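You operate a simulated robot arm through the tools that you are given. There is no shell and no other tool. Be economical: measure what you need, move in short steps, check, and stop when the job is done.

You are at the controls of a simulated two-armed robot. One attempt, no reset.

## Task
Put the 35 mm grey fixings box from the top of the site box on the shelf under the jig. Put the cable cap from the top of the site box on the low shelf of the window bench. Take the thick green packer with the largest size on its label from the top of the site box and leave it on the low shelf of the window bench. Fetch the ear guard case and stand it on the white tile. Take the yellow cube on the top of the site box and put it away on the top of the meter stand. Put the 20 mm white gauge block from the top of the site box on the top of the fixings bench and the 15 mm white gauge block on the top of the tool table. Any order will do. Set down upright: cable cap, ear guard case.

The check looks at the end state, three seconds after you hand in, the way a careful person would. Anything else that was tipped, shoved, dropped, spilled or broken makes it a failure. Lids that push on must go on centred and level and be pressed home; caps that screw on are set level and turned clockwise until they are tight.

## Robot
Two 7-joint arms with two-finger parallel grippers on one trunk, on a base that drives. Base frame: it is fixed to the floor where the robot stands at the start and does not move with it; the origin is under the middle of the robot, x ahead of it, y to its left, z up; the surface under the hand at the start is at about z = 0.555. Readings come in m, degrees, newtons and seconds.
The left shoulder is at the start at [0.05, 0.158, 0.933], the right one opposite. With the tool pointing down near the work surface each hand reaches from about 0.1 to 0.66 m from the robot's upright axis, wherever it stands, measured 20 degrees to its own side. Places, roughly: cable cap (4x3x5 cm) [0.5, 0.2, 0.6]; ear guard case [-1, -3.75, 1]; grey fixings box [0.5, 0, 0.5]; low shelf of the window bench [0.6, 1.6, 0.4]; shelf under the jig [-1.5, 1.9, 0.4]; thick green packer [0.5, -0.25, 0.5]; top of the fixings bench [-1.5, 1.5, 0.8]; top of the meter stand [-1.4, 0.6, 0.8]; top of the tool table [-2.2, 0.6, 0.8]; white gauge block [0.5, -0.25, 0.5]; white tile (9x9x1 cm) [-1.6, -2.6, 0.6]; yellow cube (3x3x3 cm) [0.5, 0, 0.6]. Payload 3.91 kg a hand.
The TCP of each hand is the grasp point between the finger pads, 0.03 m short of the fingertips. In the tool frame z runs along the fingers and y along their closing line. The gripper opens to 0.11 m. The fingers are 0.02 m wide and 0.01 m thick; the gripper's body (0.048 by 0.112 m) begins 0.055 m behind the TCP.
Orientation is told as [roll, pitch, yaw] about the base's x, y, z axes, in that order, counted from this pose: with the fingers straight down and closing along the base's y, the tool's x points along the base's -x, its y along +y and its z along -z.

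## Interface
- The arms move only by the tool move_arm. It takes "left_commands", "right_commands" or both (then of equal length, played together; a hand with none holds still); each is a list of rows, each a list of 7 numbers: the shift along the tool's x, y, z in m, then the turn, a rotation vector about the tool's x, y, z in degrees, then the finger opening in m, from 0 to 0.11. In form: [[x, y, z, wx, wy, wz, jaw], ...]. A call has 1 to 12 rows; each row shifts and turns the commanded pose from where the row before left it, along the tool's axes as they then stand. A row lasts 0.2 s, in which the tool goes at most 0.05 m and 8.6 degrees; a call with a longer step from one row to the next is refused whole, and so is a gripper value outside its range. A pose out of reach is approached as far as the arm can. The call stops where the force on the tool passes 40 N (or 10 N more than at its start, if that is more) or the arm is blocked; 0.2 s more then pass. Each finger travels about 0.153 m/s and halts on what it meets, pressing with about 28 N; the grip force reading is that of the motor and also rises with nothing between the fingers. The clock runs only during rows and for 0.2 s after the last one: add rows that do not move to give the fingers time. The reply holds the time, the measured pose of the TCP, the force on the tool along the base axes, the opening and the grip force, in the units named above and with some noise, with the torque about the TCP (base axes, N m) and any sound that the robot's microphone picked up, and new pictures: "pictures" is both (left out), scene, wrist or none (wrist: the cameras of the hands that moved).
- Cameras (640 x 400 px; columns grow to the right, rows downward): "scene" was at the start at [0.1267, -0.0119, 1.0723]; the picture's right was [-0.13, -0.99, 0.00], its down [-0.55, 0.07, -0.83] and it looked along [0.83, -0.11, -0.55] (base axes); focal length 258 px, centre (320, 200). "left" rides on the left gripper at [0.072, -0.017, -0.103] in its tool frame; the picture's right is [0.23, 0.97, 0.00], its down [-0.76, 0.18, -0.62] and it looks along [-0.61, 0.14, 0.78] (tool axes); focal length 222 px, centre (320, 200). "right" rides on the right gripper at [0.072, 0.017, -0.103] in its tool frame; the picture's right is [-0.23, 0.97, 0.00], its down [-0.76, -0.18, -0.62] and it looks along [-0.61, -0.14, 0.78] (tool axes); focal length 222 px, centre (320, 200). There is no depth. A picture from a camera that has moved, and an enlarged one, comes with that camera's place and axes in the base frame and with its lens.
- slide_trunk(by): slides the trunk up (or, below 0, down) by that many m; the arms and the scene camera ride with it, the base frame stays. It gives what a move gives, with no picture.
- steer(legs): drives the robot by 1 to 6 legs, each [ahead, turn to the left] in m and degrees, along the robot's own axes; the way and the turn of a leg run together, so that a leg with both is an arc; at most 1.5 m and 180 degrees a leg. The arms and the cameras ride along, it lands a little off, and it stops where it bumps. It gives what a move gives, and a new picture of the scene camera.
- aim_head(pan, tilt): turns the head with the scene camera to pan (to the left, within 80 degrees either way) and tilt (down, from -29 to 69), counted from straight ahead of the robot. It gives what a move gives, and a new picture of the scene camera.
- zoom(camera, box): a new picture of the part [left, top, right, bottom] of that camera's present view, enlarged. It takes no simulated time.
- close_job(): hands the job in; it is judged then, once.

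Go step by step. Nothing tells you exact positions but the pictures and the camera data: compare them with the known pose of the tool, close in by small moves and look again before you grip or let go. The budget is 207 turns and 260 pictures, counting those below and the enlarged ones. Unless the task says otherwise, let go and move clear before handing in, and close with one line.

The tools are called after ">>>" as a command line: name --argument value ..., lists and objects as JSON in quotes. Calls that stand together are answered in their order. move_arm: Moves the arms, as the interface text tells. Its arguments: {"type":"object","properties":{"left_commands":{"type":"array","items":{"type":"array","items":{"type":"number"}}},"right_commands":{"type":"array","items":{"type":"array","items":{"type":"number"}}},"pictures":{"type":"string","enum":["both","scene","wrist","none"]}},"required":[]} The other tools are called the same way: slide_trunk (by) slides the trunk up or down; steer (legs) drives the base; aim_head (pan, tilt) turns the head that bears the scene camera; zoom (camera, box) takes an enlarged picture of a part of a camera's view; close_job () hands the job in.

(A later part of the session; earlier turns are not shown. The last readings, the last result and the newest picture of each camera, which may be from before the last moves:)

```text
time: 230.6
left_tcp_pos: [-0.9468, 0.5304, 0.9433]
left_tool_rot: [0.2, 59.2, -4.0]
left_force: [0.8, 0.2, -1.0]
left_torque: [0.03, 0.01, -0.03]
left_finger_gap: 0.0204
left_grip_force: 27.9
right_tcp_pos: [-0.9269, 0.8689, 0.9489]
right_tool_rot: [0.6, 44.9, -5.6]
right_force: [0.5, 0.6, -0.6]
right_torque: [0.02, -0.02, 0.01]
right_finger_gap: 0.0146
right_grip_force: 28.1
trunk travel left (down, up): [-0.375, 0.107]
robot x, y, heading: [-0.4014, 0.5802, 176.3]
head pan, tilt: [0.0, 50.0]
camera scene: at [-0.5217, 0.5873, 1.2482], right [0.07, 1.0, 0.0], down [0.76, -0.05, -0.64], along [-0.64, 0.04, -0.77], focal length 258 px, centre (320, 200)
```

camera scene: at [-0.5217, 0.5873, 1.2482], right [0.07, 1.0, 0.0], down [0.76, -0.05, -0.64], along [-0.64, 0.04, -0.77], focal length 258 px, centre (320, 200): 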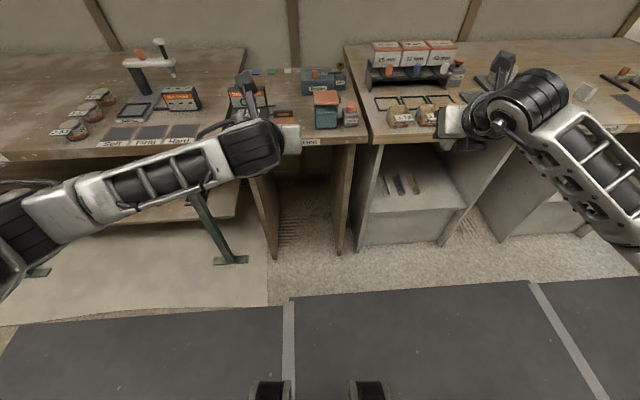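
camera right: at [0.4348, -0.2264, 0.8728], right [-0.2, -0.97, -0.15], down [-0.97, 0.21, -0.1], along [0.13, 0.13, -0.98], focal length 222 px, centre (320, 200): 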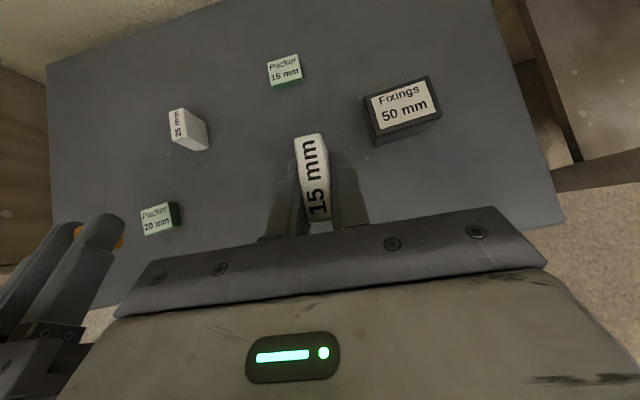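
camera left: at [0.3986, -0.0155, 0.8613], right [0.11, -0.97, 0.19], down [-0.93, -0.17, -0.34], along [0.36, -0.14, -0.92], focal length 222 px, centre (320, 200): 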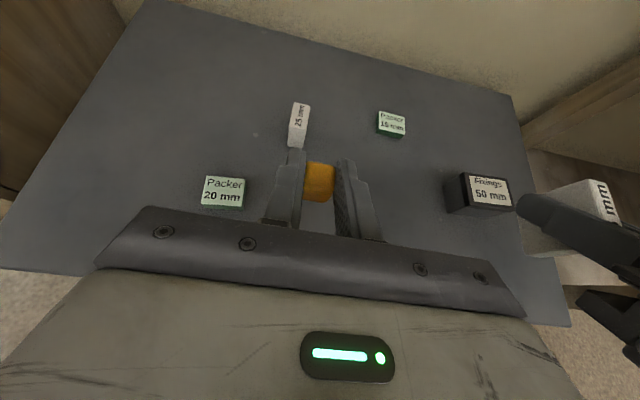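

The meter stand is narrow with several things on it; I need a better view for a free spot.

>>> aim_head --pan 0 --tilt 38

>>> zoom --camera "scene" --box '[210, 90, 390, 210]'

```text
time: 231.3
left_tcp_pos: [-0.9461, 0.5311, 0.9433]
left_tool_rot: [0.0, 59.3, -4.0]
left_force: [-0.3, -0.5, -0.3]
left_torque: [0.0, 0.01, -0.02]
left_finger_gap: 0.0198
left_grip_force: 27.9
right_tcp_pos: [-0.9264, 0.8706, 0.949]
right_tool_rot: [0.6, 44.9, -5.4]
right_force: [-0.5, -0.1, -1.2]
right_torque: [0.02, -0.01, 0.01]
right_finger_gap: 0.014
right_grip_force: 28.3
trunk travel left (down, up): [-0.375, 0.107]
robot x, y, heading: [-0.4049, 0.5794, 175.9]
head pan, tilt: [0.0, 38.0]
camera scene: at [-0.531, 0.5882, 1.2653], right [0.07, 1.0, 0.0], down [0.61, -0.04, -0.79], along [-0.79, 0.05, -0.62], focal length 258 px, centre (320, 200)
```

scene: 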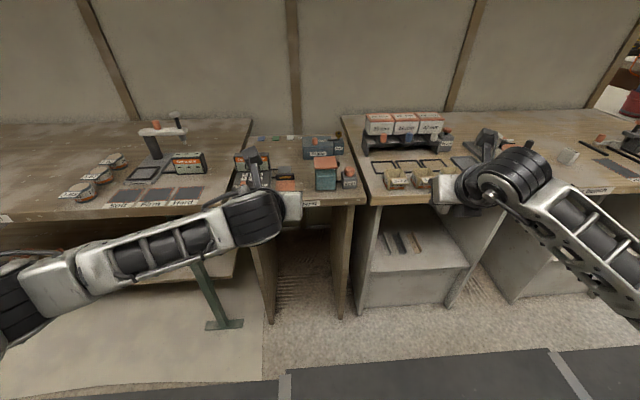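

```text
3.33 times, centred on (300, 150) of scene
camera zoom: at [-0.531, 0.5882, 1.2653], right [0.07, 1.0, 0.0], down [0.61, -0.04, -0.79], along [-0.79, 0.05, -0.62], focal length 862 px, centre (387, 367)
```

zoom: 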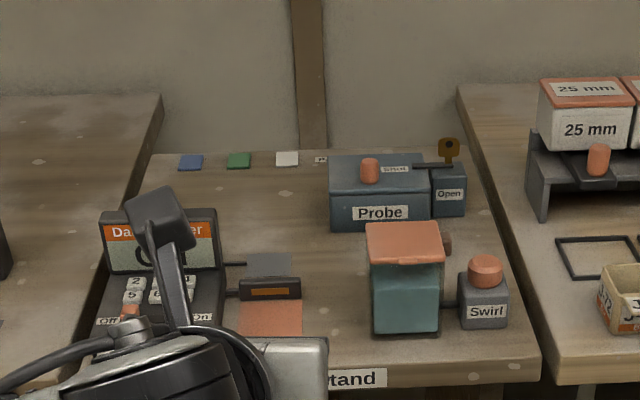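

A free spot is near (-1.40, 0.545), between the damp logger and the probe box. I'll straighten to 180°, raise the hands, then line up.

>>> slide_trunk --by 0.06

>>> steer --legs '[[0, 4]]'

>>> move_arm --left_commands '[[0, 0.02, 0, 0, 0, 0, 0], [0, 0.02, 0, 0, 0, 0, 0], [0, 0, 0, 0, 0, 0, 0], [0, 0, 0, 0, 0, 0, 0]]' --right_commands '[[0.02, 0.02, -0.03, 0, 0, 0, 0], [0.02, 0.02, -0.03, 0, 0, 0, 0], [0.02, 0, -0.03, 0, 0, 0, 0], [0, 0, 0, 0, 0, 0, 0]]' --pictures "none"

```text
time: 232.3
left_tcp_pos: [-0.9474, 0.5313, 1.0039]
left_tool_rot: [0.0, 59.2, -4.1]
left_force: [0.5, -0.6, -0.1]
left_torque: [0.0, -0.01, -0.06]
left_finger_gap: 0.0201
left_grip_force: 27.5
right_tcp_pos: [-0.926, 0.8689, 1.0088]
right_tool_rot: [0.5, 44.9, -5.4]
right_force: [0.0, 0.0, -0.5]
right_torque: [0.03, 0.05, 0.01]
right_finger_gap: 0.014
right_grip_force: 28.0
trunk travel left (down, up): [-0.435, 0.047]
robot x, y, heading: [-0.4029, 0.5782, 176.2]
head pan, tilt: [0.0, 38.0]
```

```text
time: 233.2
left_tcp_pos: [-0.9423, 0.4929, 1.0042]
left_tool_rot: [0.0, 59.2, 0.0]
left_force: [-0.5, -0.3, -0.7]
left_torque: [0.0, 0.02, 0.03]
left_finger_gap: 0.0203
left_grip_force: 28.0
right_tcp_pos: [-0.9451, 0.8327, 1.0089]
right_tool_rot: [0.5, 44.9, -1.5]
right_force: [-0.3, 0.1, -0.9]
right_torque: [0.01, -0.03, -0.01]
right_finger_gap: 0.0141
right_grip_force: 28.5
trunk travel left (down, up): [-0.435, 0.047]
robot x, y, heading: [-0.4028, 0.5797, 179.9]
head pan, tilt: [0.0, 38.0]
camera scene: at [-0.5314, 0.5791, 1.3254], right [0.0, 1.0, 0.0], down [0.62, 0.0, -0.79], along [-0.79, 0.0, -0.62], focal length 258 px, centre (320, 200)
```

scene: 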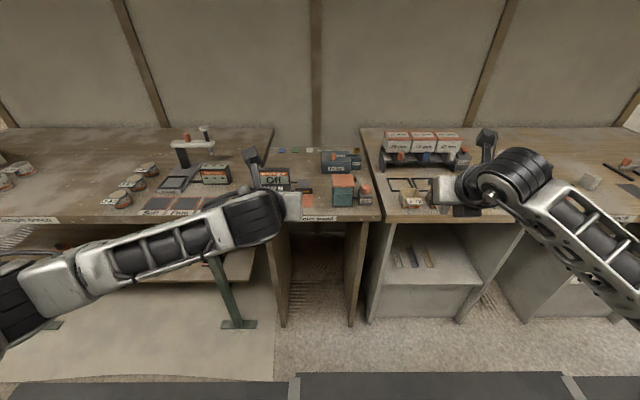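

```text
time: 234.2
left_tcp_pos: [-0.9425, 0.5341, 1.0031]
left_tool_rot: [0.1, 59.3, -0.1]
left_force: [0.7, -0.3, -0.3]
left_torque: [0.03, -0.01, -0.02]
left_finger_gap: 0.0201
left_grip_force: 27.5
right_tcp_pos: [-0.9243, 0.8744, 1.1154]
right_tool_rot: [0.5, 44.9, -1.5]
right_force: [-0.5, 0.9, 0.4]
right_torque: [0.0, 0.0, 0.02]
right_finger_gap: 0.0143
right_grip_force: 28.2
trunk travel left (down, up): [-0.435, 0.047]
robot x, y, heading: [-0.4046, 0.5779, 180.2]
head pan, tilt: [0.0, 38.0]
```

Drive ahead 0.38 and look with the left wrist camera.

>>> steer --legs '[[0.38, 0]]'

>>> zoom --camera "left" --box '[0, 0, 640, 400]'

```text
time: 236.5
left_tcp_pos: [-1.3135, 0.5368, 1.0032]
left_tool_rot: [0.0, 59.2, -0.4]
left_force: [-0.6, 0.4, 0.5]
left_torque: [-0.02, -0.01, -0.02]
left_finger_gap: 0.02
left_grip_force: 28.1
right_tcp_pos: [-1.2922, 0.8778, 1.1161]
right_tool_rot: [0.4, 44.9, -1.8]
right_force: [-0.7, 0.2, 0.3]
right_torque: [-0.01, -0.04, 0.01]
right_finger_gap: 0.0142
right_grip_force: 27.7
trunk travel left (down, up): [-0.435, 0.047]
robot x, y, heading: [-0.7724, 0.578, 179.6]
head pan, tilt: [0.0, 38.0]
camera scene: at [-0.9016, 0.5812, 1.3253], right [0.01, 1.0, 0.0], down [0.62, 0.0, -0.79], along [-0.79, 0.0, -0.62], focal length 258 px, centre (320, 200)
```

scene: 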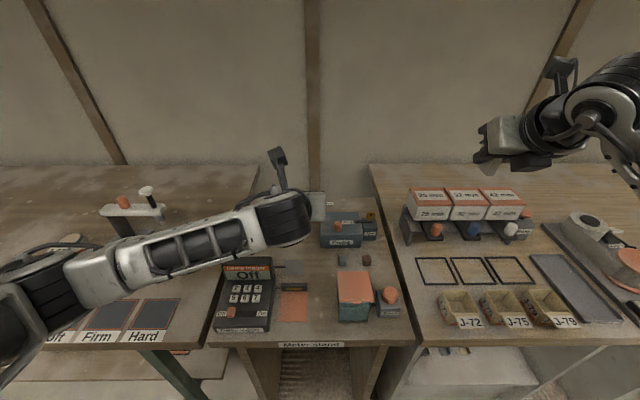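

```text
1.00 times, centred on (320, 200) of left (not enlarged: the box is as wide or as high as the picture)
camera zoom: at [-1.261, 0.5195, 1.1189], right [-0.11, 0.97, 0.2], down [0.93, 0.17, -0.34], along [-0.36, 0.14, -0.92], focal length 222 px, centre (320, 200)
```

zoom: 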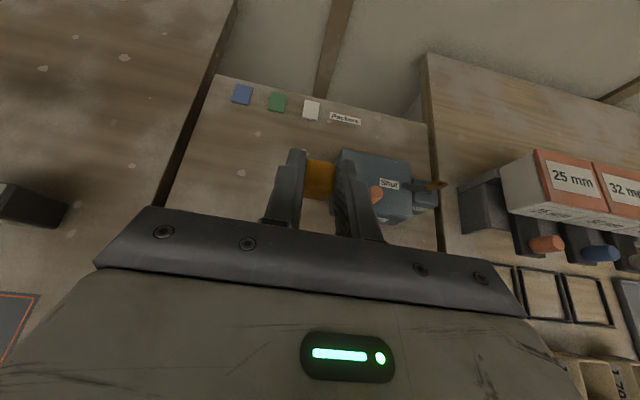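

The free patch behind the logger and left of the probe box is at about (-1.42, 0.505). Move over it and descend most of the way.

>>> move_arm --left_commands '[[0.0182, -0.0107, 0.0305, 0, 0, 0, 0], [0.0182, -0.0107, 0.0305, 0, 0, 0, 0], [0.0182, -0.0107, 0.0305, 0, 0, 0, 0], [-0.0279, 0, 0.0166, 0, 0, 0, 0], [-0.0279, 0, 0.0166, 0, 0, 0, 0], [-0.0279, 0, 0.0166, 0, 0, 0, 0], [-0.0279, 0, 0.0166, 0, 0, 0, 0], [0, 0, 0, 0, 0, 0, 0]]'

```text
time: 238.3
left_tcp_pos: [-1.4208, 0.504, 0.8718]
left_tool_rot: [0.0, 59.4, -0.4]
left_force: [-0.3, -0.3, 0.4]
left_torque: [0.03, 0.0, -0.02]
left_finger_gap: 0.0202
left_grip_force: 28.1
right_tcp_pos: [-1.2918, 0.8783, 1.116]
right_tool_rot: [0.5, 44.8, -1.8]
right_force: [-0.7, 0.7, 0.0]
right_torque: [0.01, -0.01, 0.01]
right_finger_gap: 0.014
right_grip_force: 28.0
trunk travel left (down, up): [-0.435, 0.047]
robot x, y, heading: [-0.7718, 0.5813, 179.8]
head pan, tilt: [0.0, 38.0]
camera scene: at [-0.9011, 0.5811, 1.3254], right [0.01, 1.0, 0.0], down [0.62, 0.0, -0.79], along [-0.79, 0.0, -0.62], focal length 258 px, centre (320, 200)
camera left: at [-1.3688, 0.4871, 0.9879], right [-0.11, 0.97, 0.2], down [0.93, 0.17, -0.34], along [-0.36, 0.14, -0.92], focal length 222 px, centre (320, 200)
```

scene: 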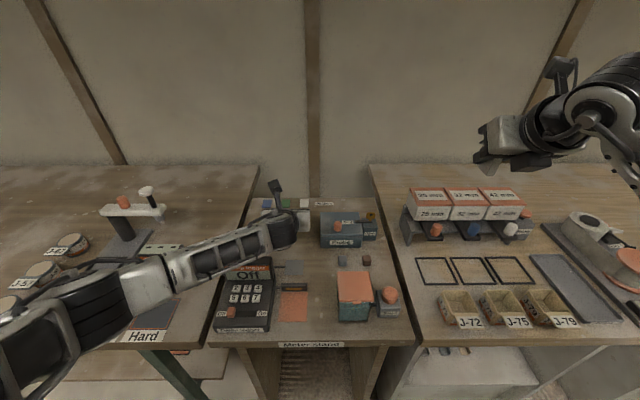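
left: 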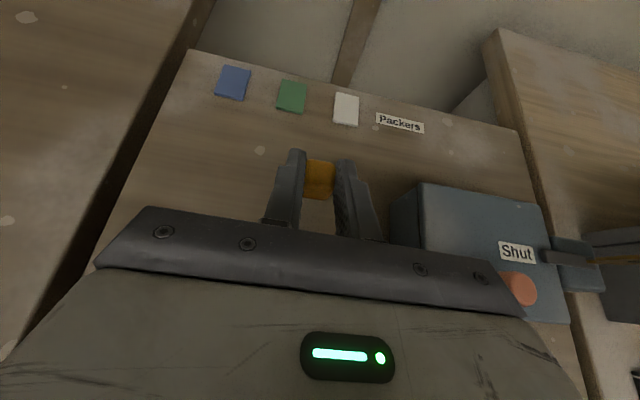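

Good clearance to the probe box. Continue down to contact.

>>> move_arm --left_commands '[[-0.0086, 0, 0.0051, 0, 0, 0, 0], [-0.0086, 0, 0.0051, 0, 0, 0, 0], [-0.0086, 0, 0.0051, 0, 0, 0, 0]]' --pictures "none"

>>> move_arm --left_commands '[[-0.0034, 0, 0.002, 0, 0, 0, 0]]' --pictures "none"

>>> move_arm --left_commands '[[-0.0034, 0, 0.002, 0, 0, 0, 0]]' --pictures "none"

```text
time: 239.1
left_tcp_pos: [-1.4179, 0.5055, 0.8427]
left_tool_rot: [0.0, 59.3, -0.4]
left_force: [0.1, -0.5, 0.7]
left_torque: [0.03, -0.01, 0.03]
left_finger_gap: 0.02
left_grip_force: 28.1
right_tcp_pos: [-1.2925, 0.8784, 1.1154]
right_tool_rot: [0.4, 44.9, -1.9]
right_force: [0.0, 0.0, -0.1]
right_torque: [0.0, 0.01, 0.02]
right_finger_gap: 0.0143
right_grip_force: 27.9
trunk travel left (down, up): [-0.435, 0.047]
robot x, y, heading: [-0.7724, 0.5821, 179.6]
head pan, tilt: [0.0, 38.0]
```

```text
time: 239.5
left_tcp_pos: [-1.4191, 0.5064, 0.8398]
left_tool_rot: [0.0, 59.2, -0.4]
left_force: [0.3, 0.2, 0.6]
left_torque: [-0.02, 0.0, 0.0]
left_finger_gap: 0.0202
left_grip_force: 27.7
right_tcp_pos: [-1.2927, 0.8786, 1.1162]
right_tool_rot: [0.5, 44.9, -1.8]
right_force: [0.3, 0.1, 0.7]
right_torque: [0.0, 0.02, 0.03]
right_finger_gap: 0.0141
right_grip_force: 28.4
trunk travel left (down, up): [-0.435, 0.047]
robot x, y, heading: [-0.7726, 0.5821, 179.6]
head pan, tilt: [0.0, 38.0]
```

```text
time: 239.9
left_tcp_pos: [-1.4183, 0.5057, 0.8362]
left_tool_rot: [0.0, 59.3, -0.3]
left_force: [0.5, -0.3, 0.1]
left_torque: [0.01, -0.02, 0.01]
left_finger_gap: 0.0199
left_grip_force: 28.4
right_tcp_pos: [-1.2927, 0.8788, 1.116]
right_tool_rot: [0.6, 44.9, -1.8]
right_force: [0.5, 0.3, -0.1]
right_torque: [0.03, -0.01, -0.01]
right_finger_gap: 0.0143
right_grip_force: 27.5
trunk travel left (down, up): [-0.435, 0.047]
robot x, y, heading: [-0.7766, 0.5824, 179.7]
head pan, tilt: [0.0, 38.0]
```

>>> move_arm --left_commands '[[-0.003, 0, 0.0018, 0, 0, 0, 0]]' --pictures "none"

>>> move_arm --left_commands '[[-0.003, 0, 0.0018, 0, 0, 0, 0]]' --pictures "wrist"

```text
time: 240.3
left_tcp_pos: [-1.4187, 0.5049, 0.8328]
left_tool_rot: [-0.1, 59.3, -0.5]
left_force: [-0.6, 0.0, 0.5]
left_torque: [-0.03, 0.0, -0.02]
left_finger_gap: 0.02
left_grip_force: 28.1
right_tcp_pos: [-1.2919, 0.8781, 1.1163]
right_tool_rot: [0.5, 45.0, -1.8]
right_force: [0.2, 0.4, 0.1]
right_torque: [0.01, -0.02, -0.04]
right_finger_gap: 0.0144
right_grip_force: 28.3
trunk travel left (down, up): [-0.435, 0.047]
robot x, y, heading: [-0.7741, 0.5813, 179.7]
head pan, tilt: [0.0, 38.0]
```

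```text
time: 240.7
left_tcp_pos: [-1.4194, 0.5054, 0.8293]
left_tool_rot: [-0.2, 59.3, -0.4]
left_force: [1.6, -1.1, 2.6]
left_torque: [-0.01, 0.01, 0.01]
left_finger_gap: 0.02
left_grip_force: 28.3
right_tcp_pos: [-1.2912, 0.878, 1.1155]
right_tool_rot: [0.4, 44.9, -1.8]
right_force: [0.7, -0.3, -0.6]
right_torque: [-0.03, 0.0, -0.02]
right_finger_gap: 0.0142
right_grip_force: 27.6
trunk travel left (down, up): [-0.435, 0.047]
robot x, y, heading: [-0.7743, 0.5767, 179.6]
head pan, tilt: [0.0, 38.0]
camera left: at [-1.3676, 0.4876, 0.9449], right [-0.11, 0.97, 0.19], down [0.93, 0.17, -0.34], along [-0.36, 0.14, -0.92], focal length 222 px, centre (320, 200)
```

left: 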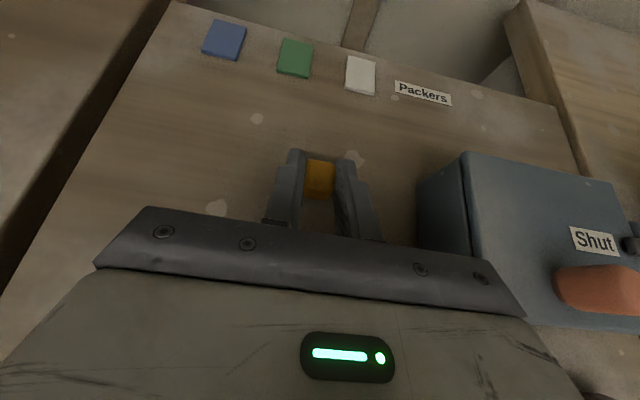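

Contact started (2.6 N at the expected height). One more millimetre, then open and withdraw upward along the tool axis.

>>> move_arm --left_commands '[[-0.0012, 0, 0.0007, 0, 0, 0, 0], [0, 0, 0, 0, 0, 0, 0.023], [0, 0, 0, 0, 0, 0, 0.032], [0, 0, 0, 0, 0, 0, 0.045], [0, 0, -0.02, 0, 0, 0, 0.045], [0, 0, -0.04, 0, 0, 0, 0.045], [0.01, 0, -0.035, 0, 0, 0, 0.045], [0.035, 0, -0.02, 0, 0, 0, 0.045], [0.035, 0, -0.02, 0, 0, 0, 0.045]]'

```text
time: 242.7
left_tcp_pos: [-1.3419, 0.5052, 0.9652]
left_tool_rot: [-0.1, 59.2, -0.5]
left_force: [-0.6, -0.2, 0.1]
left_torque: [0.02, -0.01, 0.0]
left_finger_gap: 0.045
left_grip_force: 0.2
right_tcp_pos: [-1.2923, 0.8773, 1.1158]
right_tool_rot: [0.5, 45.0, -1.9]
right_force: [-0.6, -0.3, -0.1]
right_torque: [0.01, -0.01, 0.03]
right_finger_gap: 0.0142
right_grip_force: 28.5
trunk travel left (down, up): [-0.435, 0.047]
robot x, y, heading: [-0.7712, 0.582, 179.9]
head pan, tilt: [0.0, 38.0]
camera scene: at [-0.901, 0.5812, 1.3254], right [0.01, 1.0, 0.0], down [0.62, 0.0, -0.79], along [-0.79, 0.0, -0.62], focal length 258 px, centre (320, 200)
camera left: at [-1.2909, 0.4869, 1.0804], right [-0.11, 0.97, 0.19], down [0.93, 0.17, -0.34], along [-0.36, 0.14, -0.92], focal length 222 px, centre (320, 200)
```

scene: 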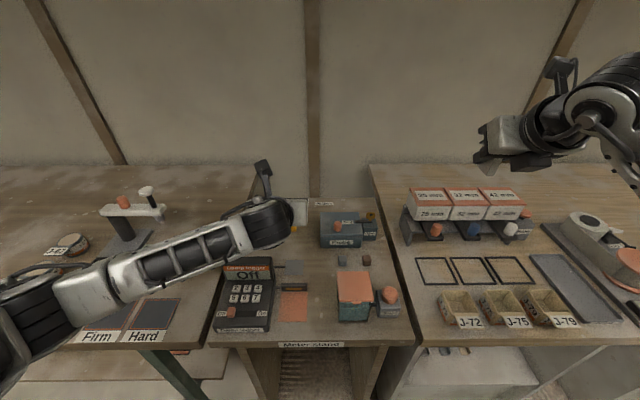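
left: 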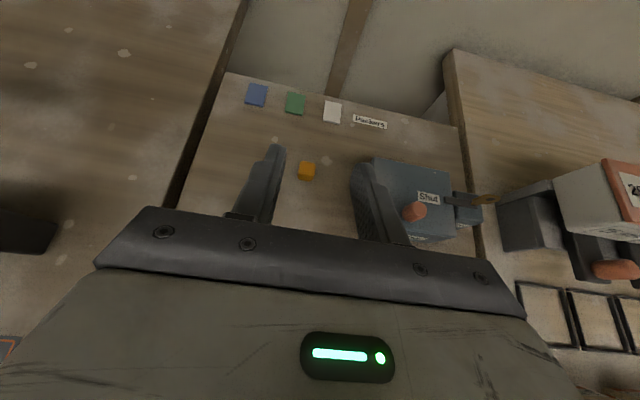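

The cube is on the meter stand. Now back off and head south around the sample bench to find the tool table behind the partition.

>>> steer --legs '[[-0.36, 0], [0, 90]]'

>>> slide_trunk --by -0.1

>>> steer --legs '[[1.5, 0], [0.5, 0]]'

>>> aim_head --pan -60 --tilt 20

```text
time: 248.9
left_tcp_pos: [-0.3138, 0.011, 0.9642]
left_tool_rot: [0.1, 59.2, 91.7]
left_force: [0.0, -0.6, -0.5]
left_torque: [0.04, 0.0, 0.0]
left_finger_gap: 0.0448
left_grip_force: 0.0
right_tcp_pos: [-0.6888, 0.0486, 1.1167]
right_tool_rot: [0.5, 45.0, 90.4]
right_force: [-0.2, 0.0, -0.2]
right_torque: [0.0, -0.02, 0.04]
right_finger_gap: 0.0142
right_grip_force: 28.1
trunk travel left (down, up): [-0.435, 0.047]
robot x, y, heading: [-0.4117, 0.579, -87.8]
head pan, tilt: [0.0, 38.0]
camera scene: at [-0.409, 0.4511, 1.3254], right [-1.0, -0.03, 0.0], down [-0.02, 0.62, -0.79], along [0.03, -0.79, -0.62], focal length 258 px, centre (320, 200)
```

scene: 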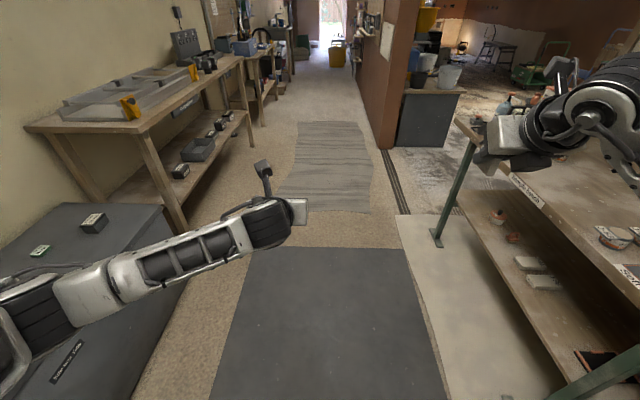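

```text
time: 250.3
left_tcp_pos: [-0.3133, 0.0105, 0.8644]
left_tool_rot: [0.0, 59.3, 91.7]
left_force: [0.6, -0.8, -0.6]
left_torque: [-0.02, 0.0, 0.01]
left_finger_gap: 0.0449
left_grip_force: 0.1
right_tcp_pos: [-0.6882, 0.0484, 1.0157]
right_tool_rot: [0.5, 44.9, 90.4]
right_force: [-1.1, 0.2, -0.3]
right_torque: [-0.02, -0.02, 0.01]
right_finger_gap: 0.014
right_grip_force: 27.9
trunk travel left (down, up): [-0.335, 0.147]
robot x, y, heading: [-0.4109, 0.5773, -88.1]
head pan, tilt: [0.0, 38.0]
```

```text
time: 260.1
left_tcp_pos: [-0.2672, -1.9533, 0.8653]
left_tool_rot: [0.0, 59.3, 91.5]
left_force: [-0.1, 0.0, 0.2]
left_torque: [0.0, 0.0, 0.0]
left_finger_gap: 0.0449
left_grip_force: 0.0
right_tcp_pos: [-0.6416, -1.9161, 1.0151]
right_tool_rot: [0.5, 44.9, 90.2]
right_force: [0.3, -0.6, 0.8]
right_torque: [-0.04, 0.02, 0.03]
right_finger_gap: 0.0142
right_grip_force: 28.3
trunk travel left (down, up): [-0.335, 0.147]
robot x, y, heading: [-0.3648, -1.3828, -88.1]
head pan, tilt: [0.0, 38.0]
camera scene: at [-0.3602, -1.5136, 1.2254], right [-1.0, -0.03, 0.0], down [-0.02, 0.62, -0.79], along [0.02, -0.79, -0.62], focal length 258 px, centre (320, 200)
```

scene: 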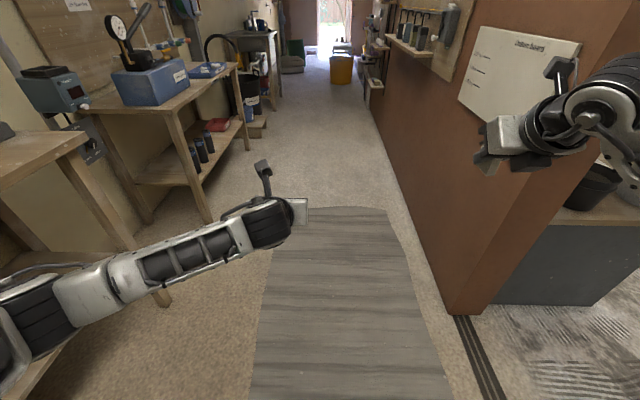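

```text
time: 261.4
left_tcp_pos: [-0.2675, -1.9532, 0.8637]
left_tool_rot: [0.0, 59.3, 91.5]
left_force: [0.2, -0.1, 0.9]
left_torque: [-0.01, -0.01, -0.02]
left_finger_gap: 0.045
left_grip_force: 0.0
right_tcp_pos: [-0.6416, -1.9156, 1.0162]
right_tool_rot: [0.6, 44.9, 90.2]
right_force: [-0.8, -0.6, 0.7]
right_torque: [0.05, 0.0, 0.01]
right_finger_gap: 0.0145
right_grip_force: 27.6
trunk travel left (down, up): [-0.335, 0.147]
robot x, y, heading: [-0.3602, -1.3868, -88.4]
head pan, tilt: [-60.0, 20.0]
camera scene: at [-0.4419, -1.4762, 1.2538], right [-0.53, 0.85, 0.0], down [0.29, 0.18, -0.94], along [-0.8, -0.49, -0.34], focal length 258 px, centre (320, 200)
```

scene: 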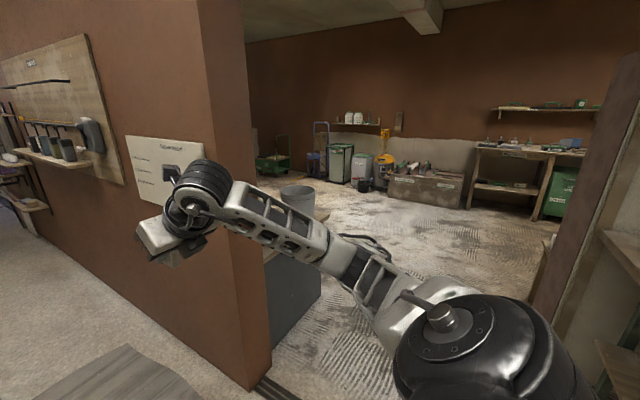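

The opening between the wall corner and the sample bench leads to the back room. Turn west and drive through.

>>> steer --legs '[[0, -91], [1.0, 0]]'

>>> aim_head --pan -40 --tilt 18

```text
time: 270.4
left_tcp_pos: [-1.9458, -1.5969, 0.8647]
left_tool_rot: [0.0, 59.3, 4.7]
left_force: [0.1, 0.1, -0.3]
left_torque: [0.02, 0.02, -0.01]
left_finger_gap: 0.0453
left_grip_force: 0.0
right_tcp_pos: [-1.928, -1.2204, 1.0148]
right_tool_rot: [0.5, 45.0, 3.2]
right_force: [0.3, -0.3, 0.2]
right_torque: [0.0, 0.02, 0.01]
right_finger_gap: 0.0141
right_grip_force: 28.1
trunk travel left (down, up): [-0.335, 0.147]
robot x, y, heading: [-1.3886, -1.4696, -175.4]
head pan, tilt: [-60.0, 20.0]
camera scene: at [-1.4798, -1.3983, 1.2538], right [0.82, 0.57, 0.0], down [0.19, -0.28, -0.94], along [-0.53, 0.77, -0.34], focal length 258 px, centre (320, 200)
```

scene: 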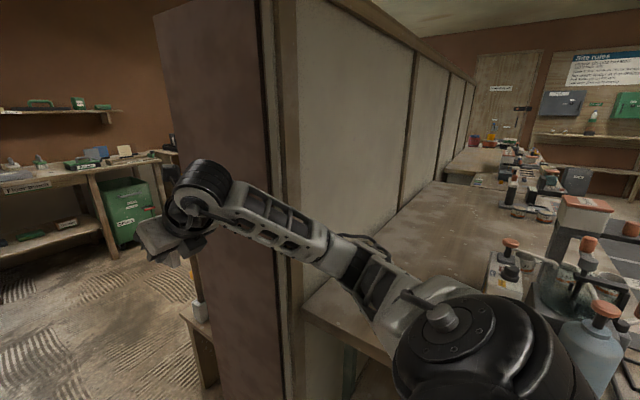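

```text
time: 271.2
left_tcp_pos: [-1.9462, -1.597, 0.8642]
left_tool_rot: [0.0, 59.3, 4.6]
left_force: [0.2, 0.2, -0.1]
left_torque: [0.01, -0.02, -0.01]
left_finger_gap: 0.0448
left_grip_force: 0.0
right_tcp_pos: [-1.9283, -1.2199, 1.0154]
right_tool_rot: [0.5, 44.9, 3.1]
right_force: [0.1, -0.1, -0.1]
right_torque: [-0.04, -0.02, -0.03]
right_finger_gap: 0.0145
right_grip_force: 28.1
trunk travel left (down, up): [-0.335, 0.147]
robot x, y, heading: [-1.3858, -1.4726, -175.3]
head pan, tilt: [-40.0, 18.0]
camera scene: at [-1.5028, -1.4209, 1.2571], right [0.58, 0.82, 0.0], down [0.25, -0.18, -0.95], along [-0.78, 0.55, -0.31], focal length 258 px, centre (320, 200)
```

scene: 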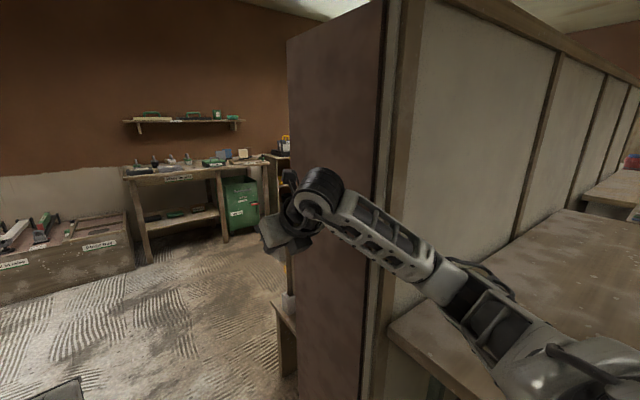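

Continue west another metre past the partition end, then turn north to look along its back side.

>>> steer --legs '[[1.2, -3], [0, -60]]'

>>> aim_head --pan -40 --tilt 22

```text
time: 273.2
left_tcp_pos: [-2.1118, -1.6034, 0.868]
left_tool_rot: [0.5, 59.6, 4.3]
left_force: [-0.1, -0.3, -0.3]
left_torque: [0.02, 0.01, 0.01]
left_finger_gap: 0.045
left_grip_force: 0.1
right_tcp_pos: [-2.0858, -1.2251, 1.0116]
right_tool_rot: [1.5, 44.1, 2.6]
right_force: [0.3, -0.4, 0.4]
right_torque: [-0.01, 0.03, 0.0]
right_finger_gap: 0.0142
right_grip_force: 28.6
trunk travel left (down, up): [-0.335, 0.147]
robot x, y, heading: [-1.5552, -1.4873, -176.6]
head pan, tilt: [-40.0, 18.0]
stopped in leg 1: the robot was blocked; the commanded pose is now the measured one
camera scene: at [-1.6641, -1.4379, 1.2586], right [0.6, 0.8, 0.0], down [0.24, -0.18, -0.95], along [-0.77, 0.57, -0.3], focal length 258 px, centre (320, 200)
```

scene: 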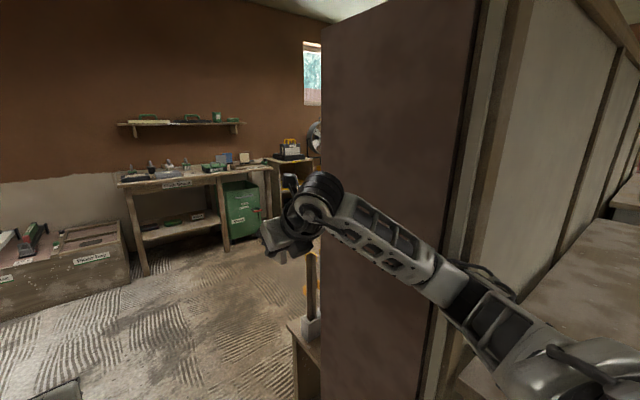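

```text
time: 273.9
left_tcp_pos: [-2.1123, -1.603, 0.87]
left_tool_rot: [0.6, 59.7, 4.2]
left_force: [0.1, 0.1, 1.2]
left_torque: [0.01, 0.01, 0.02]
left_finger_gap: 0.0451
left_grip_force: 0.0
right_tcp_pos: [-2.0852, -1.2251, 1.013]
right_tool_rot: [1.3, 44.3, 2.6]
right_force: [0.1, -0.1, -0.6]
right_torque: [0.02, 0.0, 0.0]
right_finger_gap: 0.0143
right_grip_force: 28.1
trunk travel left (down, up): [-0.335, 0.147]
robot x, y, heading: [-1.5551, -1.4883, -176.5]
head pan, tilt: [-40.0, 22.0]
camera scene: at [-1.6625, -1.4376, 1.252], right [0.59, 0.8, 0.0], down [0.29, -0.22, -0.93], along [-0.75, 0.55, -0.36], focal length 258 px, centre (320, 200)
```

scene: 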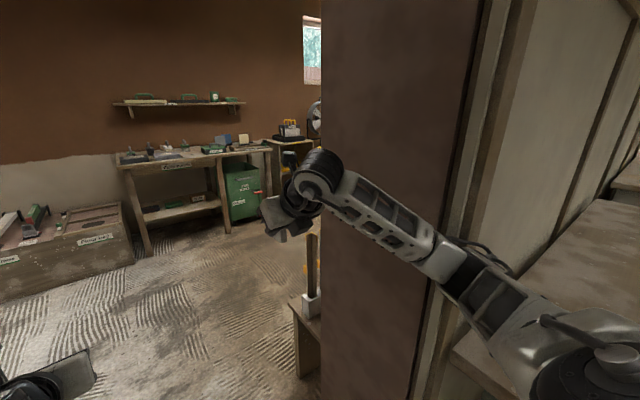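

The base was blocked by something. Look down in front and to the sides.

>>> aim_head --pan 0 --tilt 60

>>> aim_head --pan 50 --tilt 45

>>> aim_head --pan -75 --tilt 50

```text
time: 275.0
left_tcp_pos: [-2.1125, -1.6034, 0.8698]
left_tool_rot: [0.6, 59.9, 4.3]
left_force: [1.2, -0.8, -0.1]
left_torque: [0.01, -0.01, 0.02]
left_finger_gap: 0.0449
left_grip_force: 0.0
right_tcp_pos: [-2.0856, -1.2257, 1.0128]
right_tool_rot: [1.4, 44.3, 2.6]
right_force: [0.6, 0.4, -0.4]
right_torque: [0.0, -0.04, 0.0]
right_finger_gap: 0.0143
right_grip_force: 27.7
trunk travel left (down, up): [-0.335, 0.147]
robot x, y, heading: [-1.5548, -1.4842, -176.6]
head pan, tilt: [0.0, 60.0]
camera scene: at [-1.6549, -1.4966, 1.1966], right [-0.06, 1.0, 0.01], down [0.86, 0.06, -0.51], along [-0.51, -0.03, -0.86], focal length 258 px, centre (320, 200)
```

scene: 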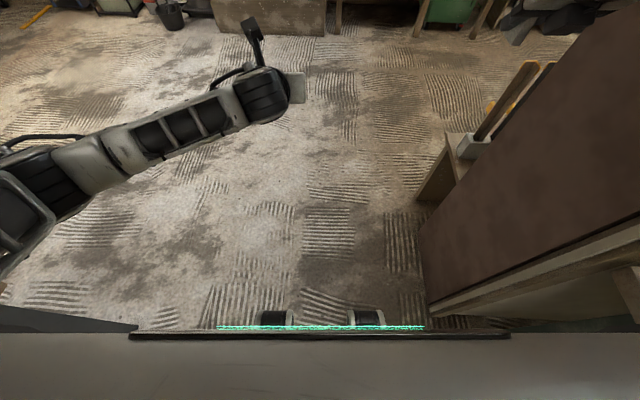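

```text
time: 276.1
left_tcp_pos: [-2.1127, -1.6029, 0.8687]
left_tool_rot: [0.6, 59.8, 4.3]
left_force: [1.0, -0.4, -0.3]
left_torque: [0.02, -0.02, 0.04]
left_finger_gap: 0.045
left_grip_force: 0.1
right_tcp_pos: [-2.086, -1.2266, 1.0136]
right_tool_rot: [1.2, 44.4, 2.5]
right_force: [-0.2, -0.2, -0.7]
right_torque: [0.03, 0.04, -0.02]
right_finger_gap: 0.0142
right_grip_force: 27.8
trunk travel left (down, up): [-0.335, 0.147]
robot x, y, heading: [-1.5555, -1.4852, -176.6]
head pan, tilt: [50.0, 45.0]
camera scene: at [-1.6364, -1.5578, 1.2156], right [-0.8, 0.59, 0.01], down [0.41, 0.57, -0.71], along [-0.43, -0.57, -0.71], focal length 258 px, centre (320, 200)
```

scene: 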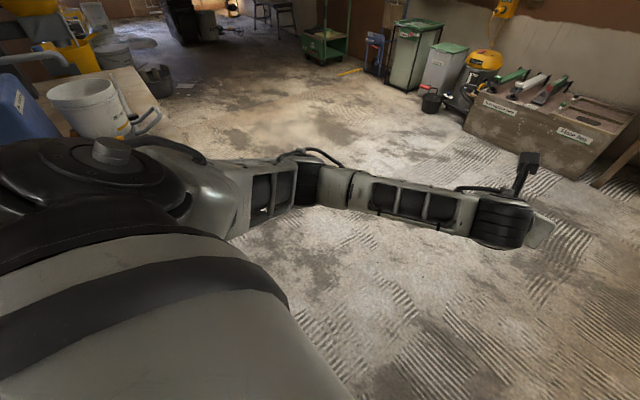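

```text
time: 278.2
left_tcp_pos: [-2.113, -1.6038, 0.8698]
left_tool_rot: [0.5, 59.7, 4.2]
left_force: [0.4, -1.5, 0.4]
left_torque: [0.0, 0.02, 0.01]
left_finger_gap: 0.0453
left_grip_force: 0.0
right_tcp_pos: [-2.0858, -1.2256, 1.0128]
right_tool_rot: [1.1, 44.4, 2.5]
right_force: [0.5, 0.0, 0.6]
right_torque: [-0.01, 0.0, -0.01]
right_finger_gap: 0.014
right_grip_force: 28.3
trunk travel left (down, up): [-0.335, 0.147]
robot x, y, heading: [-1.5568, -1.4836, -176.5]
head pan, tilt: [-75.0, 50.0]
camera scene: at [-1.6125, -1.4192, 1.2091], right [0.95, 0.32, -0.01], down [0.24, -0.72, -0.65], along [-0.21, 0.61, -0.76], focal length 258 px, centre (320, 200)
```

scene: 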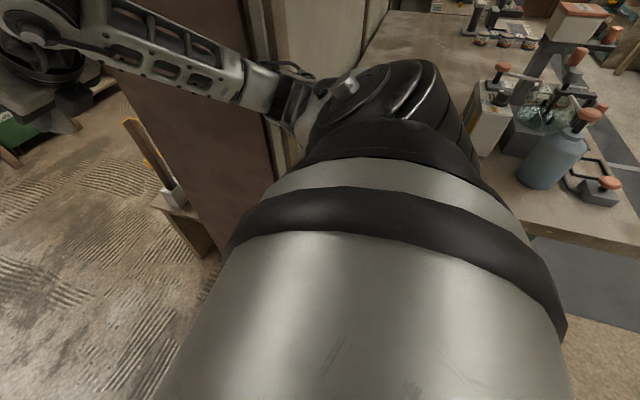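

The right elbow evidently touched the partition end. I'll back off, bring the right hand inward, and pass further south.

>>> steer --legs '[[-0.28, 0]]'

>>> move_arm --right_commands '[[0, -0.03, 0, 0, 0, 0, 0], [0, -0.03, 0, 0, 0, 0, 0], [0, -0.03, 0, 0, 0, 0, 0], [0, -0.03, 0, 0, 0, 0, 0]]' --pictures "wrist"

>>> steer --legs '[[0, 15], [0.6, 0], [0, -18], [0.7, 0]]'

```text
time: 280.2
left_tcp_pos: [-1.8378, -1.5818, 0.8642]
left_tool_rot: [-0.1, 59.2, 3.4]
left_force: [0.7, -0.4, -0.2]
left_torque: [0.0, 0.0, 0.0]
left_finger_gap: 0.0449
left_grip_force: 0.1
right_tcp_pos: [-1.81, -1.204, 1.0075]
right_tool_rot: [0.9, 43.9, 2.1]
right_force: [0.0, 0.5, -1.1]
right_torque: [0.02, 0.02, 0.0]
right_finger_gap: 0.0141
right_grip_force: 28.1
trunk travel left (down, up): [-0.335, 0.147]
robot x, y, heading: [-1.2765, -1.4692, -176.9]
head pan, tilt: [-75.0, 50.0]
camera scene: at [-1.3397, -1.398, 1.2083], right [0.95, 0.31, 0.0], down [0.24, -0.73, -0.64], along [-0.2, 0.61, -0.77], focal length 258 px, centre (320, 200)
```

scene: 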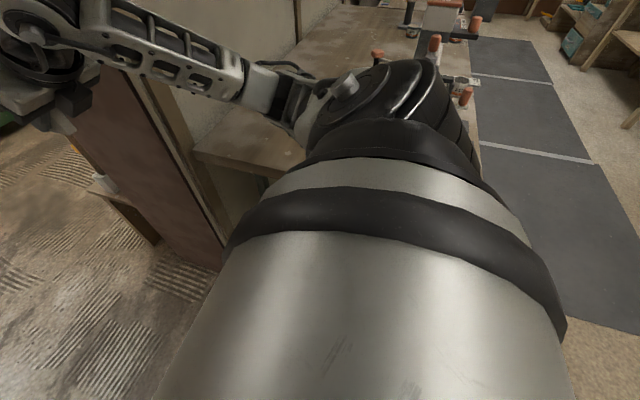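

```text
time: 281.2
left_tcp_pos: [-1.8363, -1.5814, 0.8643]
left_tool_rot: [-0.1, 59.3, 3.5]
left_force: [-0.7, 0.5, 0.8]
left_torque: [0.02, 0.01, -0.01]
left_finger_gap: 0.0446
left_grip_force: 0.2
right_tcp_pos: [-1.8063, -1.3258, 1.0047]
right_tool_rot: [0.9, 43.8, 2.1]
right_force: [0.0, 0.2, 0.2]
right_torque: [0.03, 0.03, 0.01]
right_finger_gap: 0.014
right_grip_force: 28.1
trunk travel left (down, up): [-0.335, 0.147]
robot x, y, heading: [-1.2724, -1.4671, -176.6]
head pan, tilt: [-75.0, 50.0]
camera right: at [-1.7882, -1.3089, 1.1301], right [0.14, 0.98, -0.15], down [0.99, -0.15, -0.08], along [-0.1, -0.13, -0.99], focal length 222 px, centre (320, 200)
```

right: 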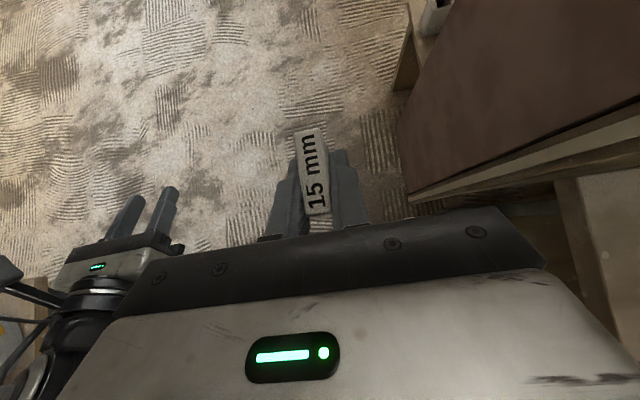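

```text
time: 289.9
left_tcp_pos: [-3.1096, -1.709, 0.8655]
left_tool_rot: [-0.1, 59.2, -0.8]
left_force: [-0.4, -0.2, -0.5]
left_torque: [-0.02, 0.02, 0.0]
left_finger_gap: 0.0449
left_grip_force: 0.1
right_tcp_pos: [-3.06, -1.4544, 1.0059]
right_tool_rot: [0.8, 43.8, -2.1]
right_force: [-0.8, 1.0, 0.4]
right_torque: [0.02, 0.01, 0.0]
right_finger_gap: 0.0146
right_grip_force: 27.8
trunk travel left (down, up): [-0.335, 0.147]
robot x, y, heading: [-2.5385, -1.6351, 179.1]
head pan, tilt: [-75.0, 50.0]
camera scene: at [-2.5995, -1.5622, 1.2082], right [0.97, 0.24, 0.0], down [0.19, -0.74, -0.64], along [-0.16, 0.62, -0.77], focal length 258 px, centre (320, 200)
```

scene: 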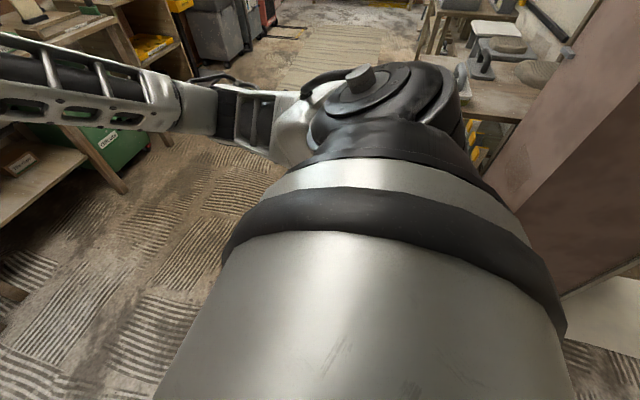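

Through. Now look north along the back side of the partition.

>>> aim_head --pan -80 --tilt 20

```text
time: 290.8
left_tcp_pos: [-3.1084, -1.7086, 0.8647]
left_tool_rot: [0.0, 59.2, -0.7]
left_force: [0.9, 0.6, 0.5]
left_torque: [0.0, 0.01, 0.0]
left_finger_gap: 0.0449
left_grip_force: 0.1
right_tcp_pos: [-3.0583, -1.4547, 1.0058]
right_tool_rot: [0.8, 43.8, -2.2]
right_force: [0.5, 0.5, -1.1]
right_torque: [0.01, 0.01, 0.01]
right_finger_gap: 0.0144
right_grip_force: 28.1
trunk travel left (down, up): [-0.335, 0.147]
robot x, y, heading: [-2.5395, -1.6379, 179.0]
head pan, tilt: [-80.0, 20.0]
camera scene: at [-2.5954, -1.5449, 1.2537], right [0.99, 0.16, 0.0], down [0.05, -0.34, -0.94], along [-0.15, 0.93, -0.34], focal length 258 px, centre (320, 200)
```

scene: 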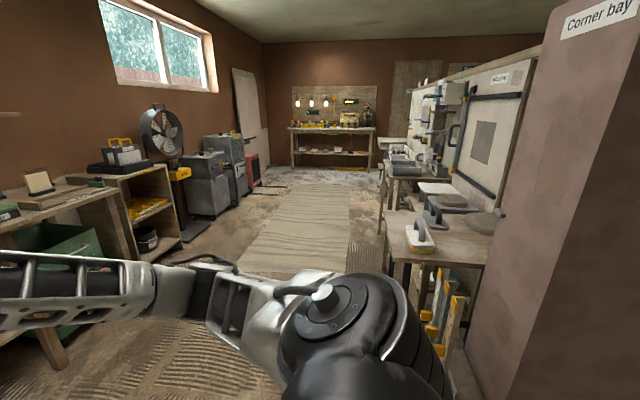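

The tables along the partition's back side have fronts at x≈-2.45; the second one (y≈0.15–1) should be the tool table. Drive up the aisle at x≈-3.1 and face east.

>>> steer --legs '[[0, -55], [0.95, 0], [0, -34], [1.4, 0], [0, -90]]'

>>> aim_head --pan 0 --tilt 30

```text
time: 310.2
left_tcp_pos: [-2.4611, 0.6253, 0.8643]
left_tool_rot: [0.0, 59.1, 179.8]
left_force: [1.0, -0.7, -0.6]
left_torque: [-0.04, 0.03, 0.0]
left_finger_gap: 0.045
left_grip_force: 0.1
right_tcp_pos: [-2.5099, 0.3709, 1.0061]
right_tool_rot: [0.7, 43.8, 178.4]
right_force: [-0.3, 0.3, -0.3]
right_torque: [0.0, 0.02, 0.0]
right_finger_gap: 0.0145
right_grip_force: 28.1
trunk travel left (down, up): [-0.335, 0.147]
robot x, y, heading: [-3.0303, 0.5473, -0.4]
head pan, tilt: [-80.0, 20.0]
camera scene: at [-2.9764, 0.4557, 1.2538], right [-0.99, -0.17, 0.0], down [-0.06, 0.34, -0.94], along [0.16, -0.93, -0.34], focal length 258 px, centre (320, 200)
```

scene: 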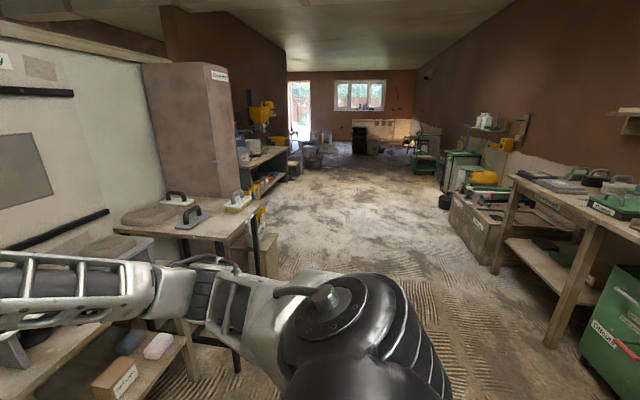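

```text
time: 311.8
left_tcp_pos: [-2.4613, 0.627, 0.8645]
left_tool_rot: [-0.1, 59.2, 179.8]
left_force: [0.0, 0.1, -0.4]
left_torque: [-0.01, -0.04, 0.01]
left_finger_gap: 0.0449
left_grip_force: 0.1
right_tcp_pos: [-2.5085, 0.3707, 1.0061]
right_tool_rot: [0.8, 43.8, 178.4]
right_force: [0.7, 0.2, -0.8]
right_torque: [-0.03, -0.02, -0.04]
right_finger_gap: 0.0143
right_grip_force: 27.8
trunk travel left (down, up): [-0.335, 0.147]
robot x, y, heading: [-3.0328, 0.5478, -0.2]
head pan, tilt: [0.0, 30.0]
camera scene: at [-2.9016, 0.5469, 1.2378], right [-0.01, -1.0, 0.0], down [-0.5, 0.0, -0.87], along [0.87, -0.01, -0.5], focal length 258 px, centre (320, 200)
```

scene: 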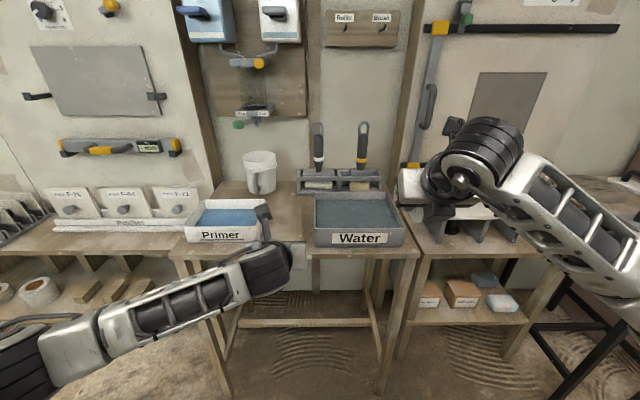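

Three tables; the one straight ahead (Primer/Water trays) is at y≈0.6. Let me zoom for labels.

>>> zoom --camera "scene" --box '[170, 140, 430, 300]'

>>> zoom --camera "left" --box '[0, 0, 640, 400]'

```text
2.46 times, centred on (300, 220) of scene
camera zoom: at [-2.9016, 0.5469, 1.2378], right [-0.01, -1.0, 0.0], down [-0.5, 0.0, -0.87], along [0.87, -0.01, -0.5], focal length 636 px, centre (369, 151)
```

zoom: 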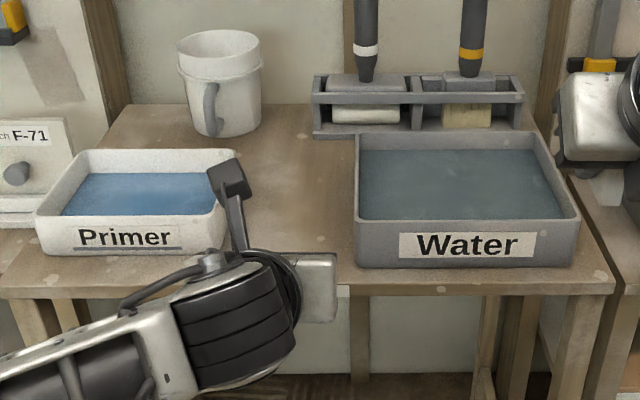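

```text
1.00 times, centred on (320, 200) of left (not enlarged: the box is as wide or as high as the picture)
camera zoom: at [-2.5129, 0.6423, 0.9798], right [0.11, -0.97, 0.19], down [-0.93, -0.18, -0.34], along [0.36, -0.14, -0.92], focal length 222 px, centre (320, 200)
```

zoom: 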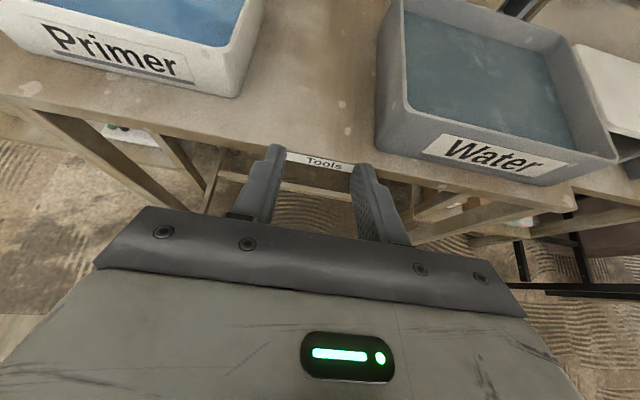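

The label reads "Tools" - this is the tool table. The gap between the trays centres on y≈0.637. I'll shift the robot to y≈0.81 so the right hand faces the gap, and lift the left hand clear.

>>> move_arm --left_commands '[[0.0345, 0, -0.0203, 0, 0, 0, 0.045], [0.0345, 0, -0.0203, 0, 0, 0, 0.045], [0.0345, 0, -0.0203, 0, 0, 0, 0.045], [0.0345, 0, -0.0203, 0, 0, 0, 0.045], [0, 0, 0, 0, 0, 0, 0.045]]' --pictures "none"

>>> steer --legs '[[-0.2, 0], [0, 90], [0.27, 0], [0, -89.6]]'

```text
time: 313.0
left_tcp_pos: [-2.4596, 0.6271, 1.0268]
left_tool_rot: [-0.1, 59.1, 179.8]
left_force: [-0.1, -0.3, 0.0]
left_torque: [-0.01, 0.03, 0.0]
left_finger_gap: 0.0448
left_grip_force: 0.0
right_tcp_pos: [-2.5081, 0.3707, 1.0056]
right_tool_rot: [0.8, 43.7, 178.4]
right_force: [-0.5, 0.1, -0.2]
right_torque: [-0.02, 0.03, 0.01]
right_finger_gap: 0.014
right_grip_force: 28.5
trunk travel left (down, up): [-0.335, 0.147]
robot x, y, heading: [-3.03, 0.5484, -0.1]
head pan, tilt: [0.0, 30.0]
```

```text
time: 323.6
left_tcp_pos: [-2.6596, 0.9001, 1.0256]
left_tool_rot: [-0.1, 59.2, -179.4]
left_force: [0.2, -0.7, 0.2]
left_torque: [-0.01, -0.04, 0.02]
left_finger_gap: 0.0449
left_grip_force: 0.0
right_tcp_pos: [-2.7075, 0.6443, 1.0051]
right_tool_rot: [0.8, 43.8, 179.2]
right_force: [0.7, 0.2, 0.3]
right_torque: [-0.01, -0.03, 0.04]
right_finger_gap: 0.0141
right_grip_force: 28.2
trunk travel left (down, up): [-0.335, 0.147]
robot x, y, heading: [-3.2322, 0.8135, 0.4]
head pan, tilt: [0.0, 30.0]
camera scene: at [-3.1019, 0.8145, 1.2377], right [0.01, -1.0, 0.0], down [-0.5, 0.0, -0.87], along [0.87, 0.01, -0.5], focal length 258 px, centre (320, 200)
```

scene: 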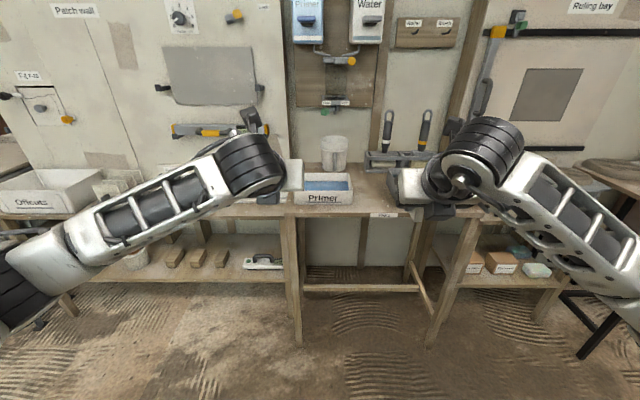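

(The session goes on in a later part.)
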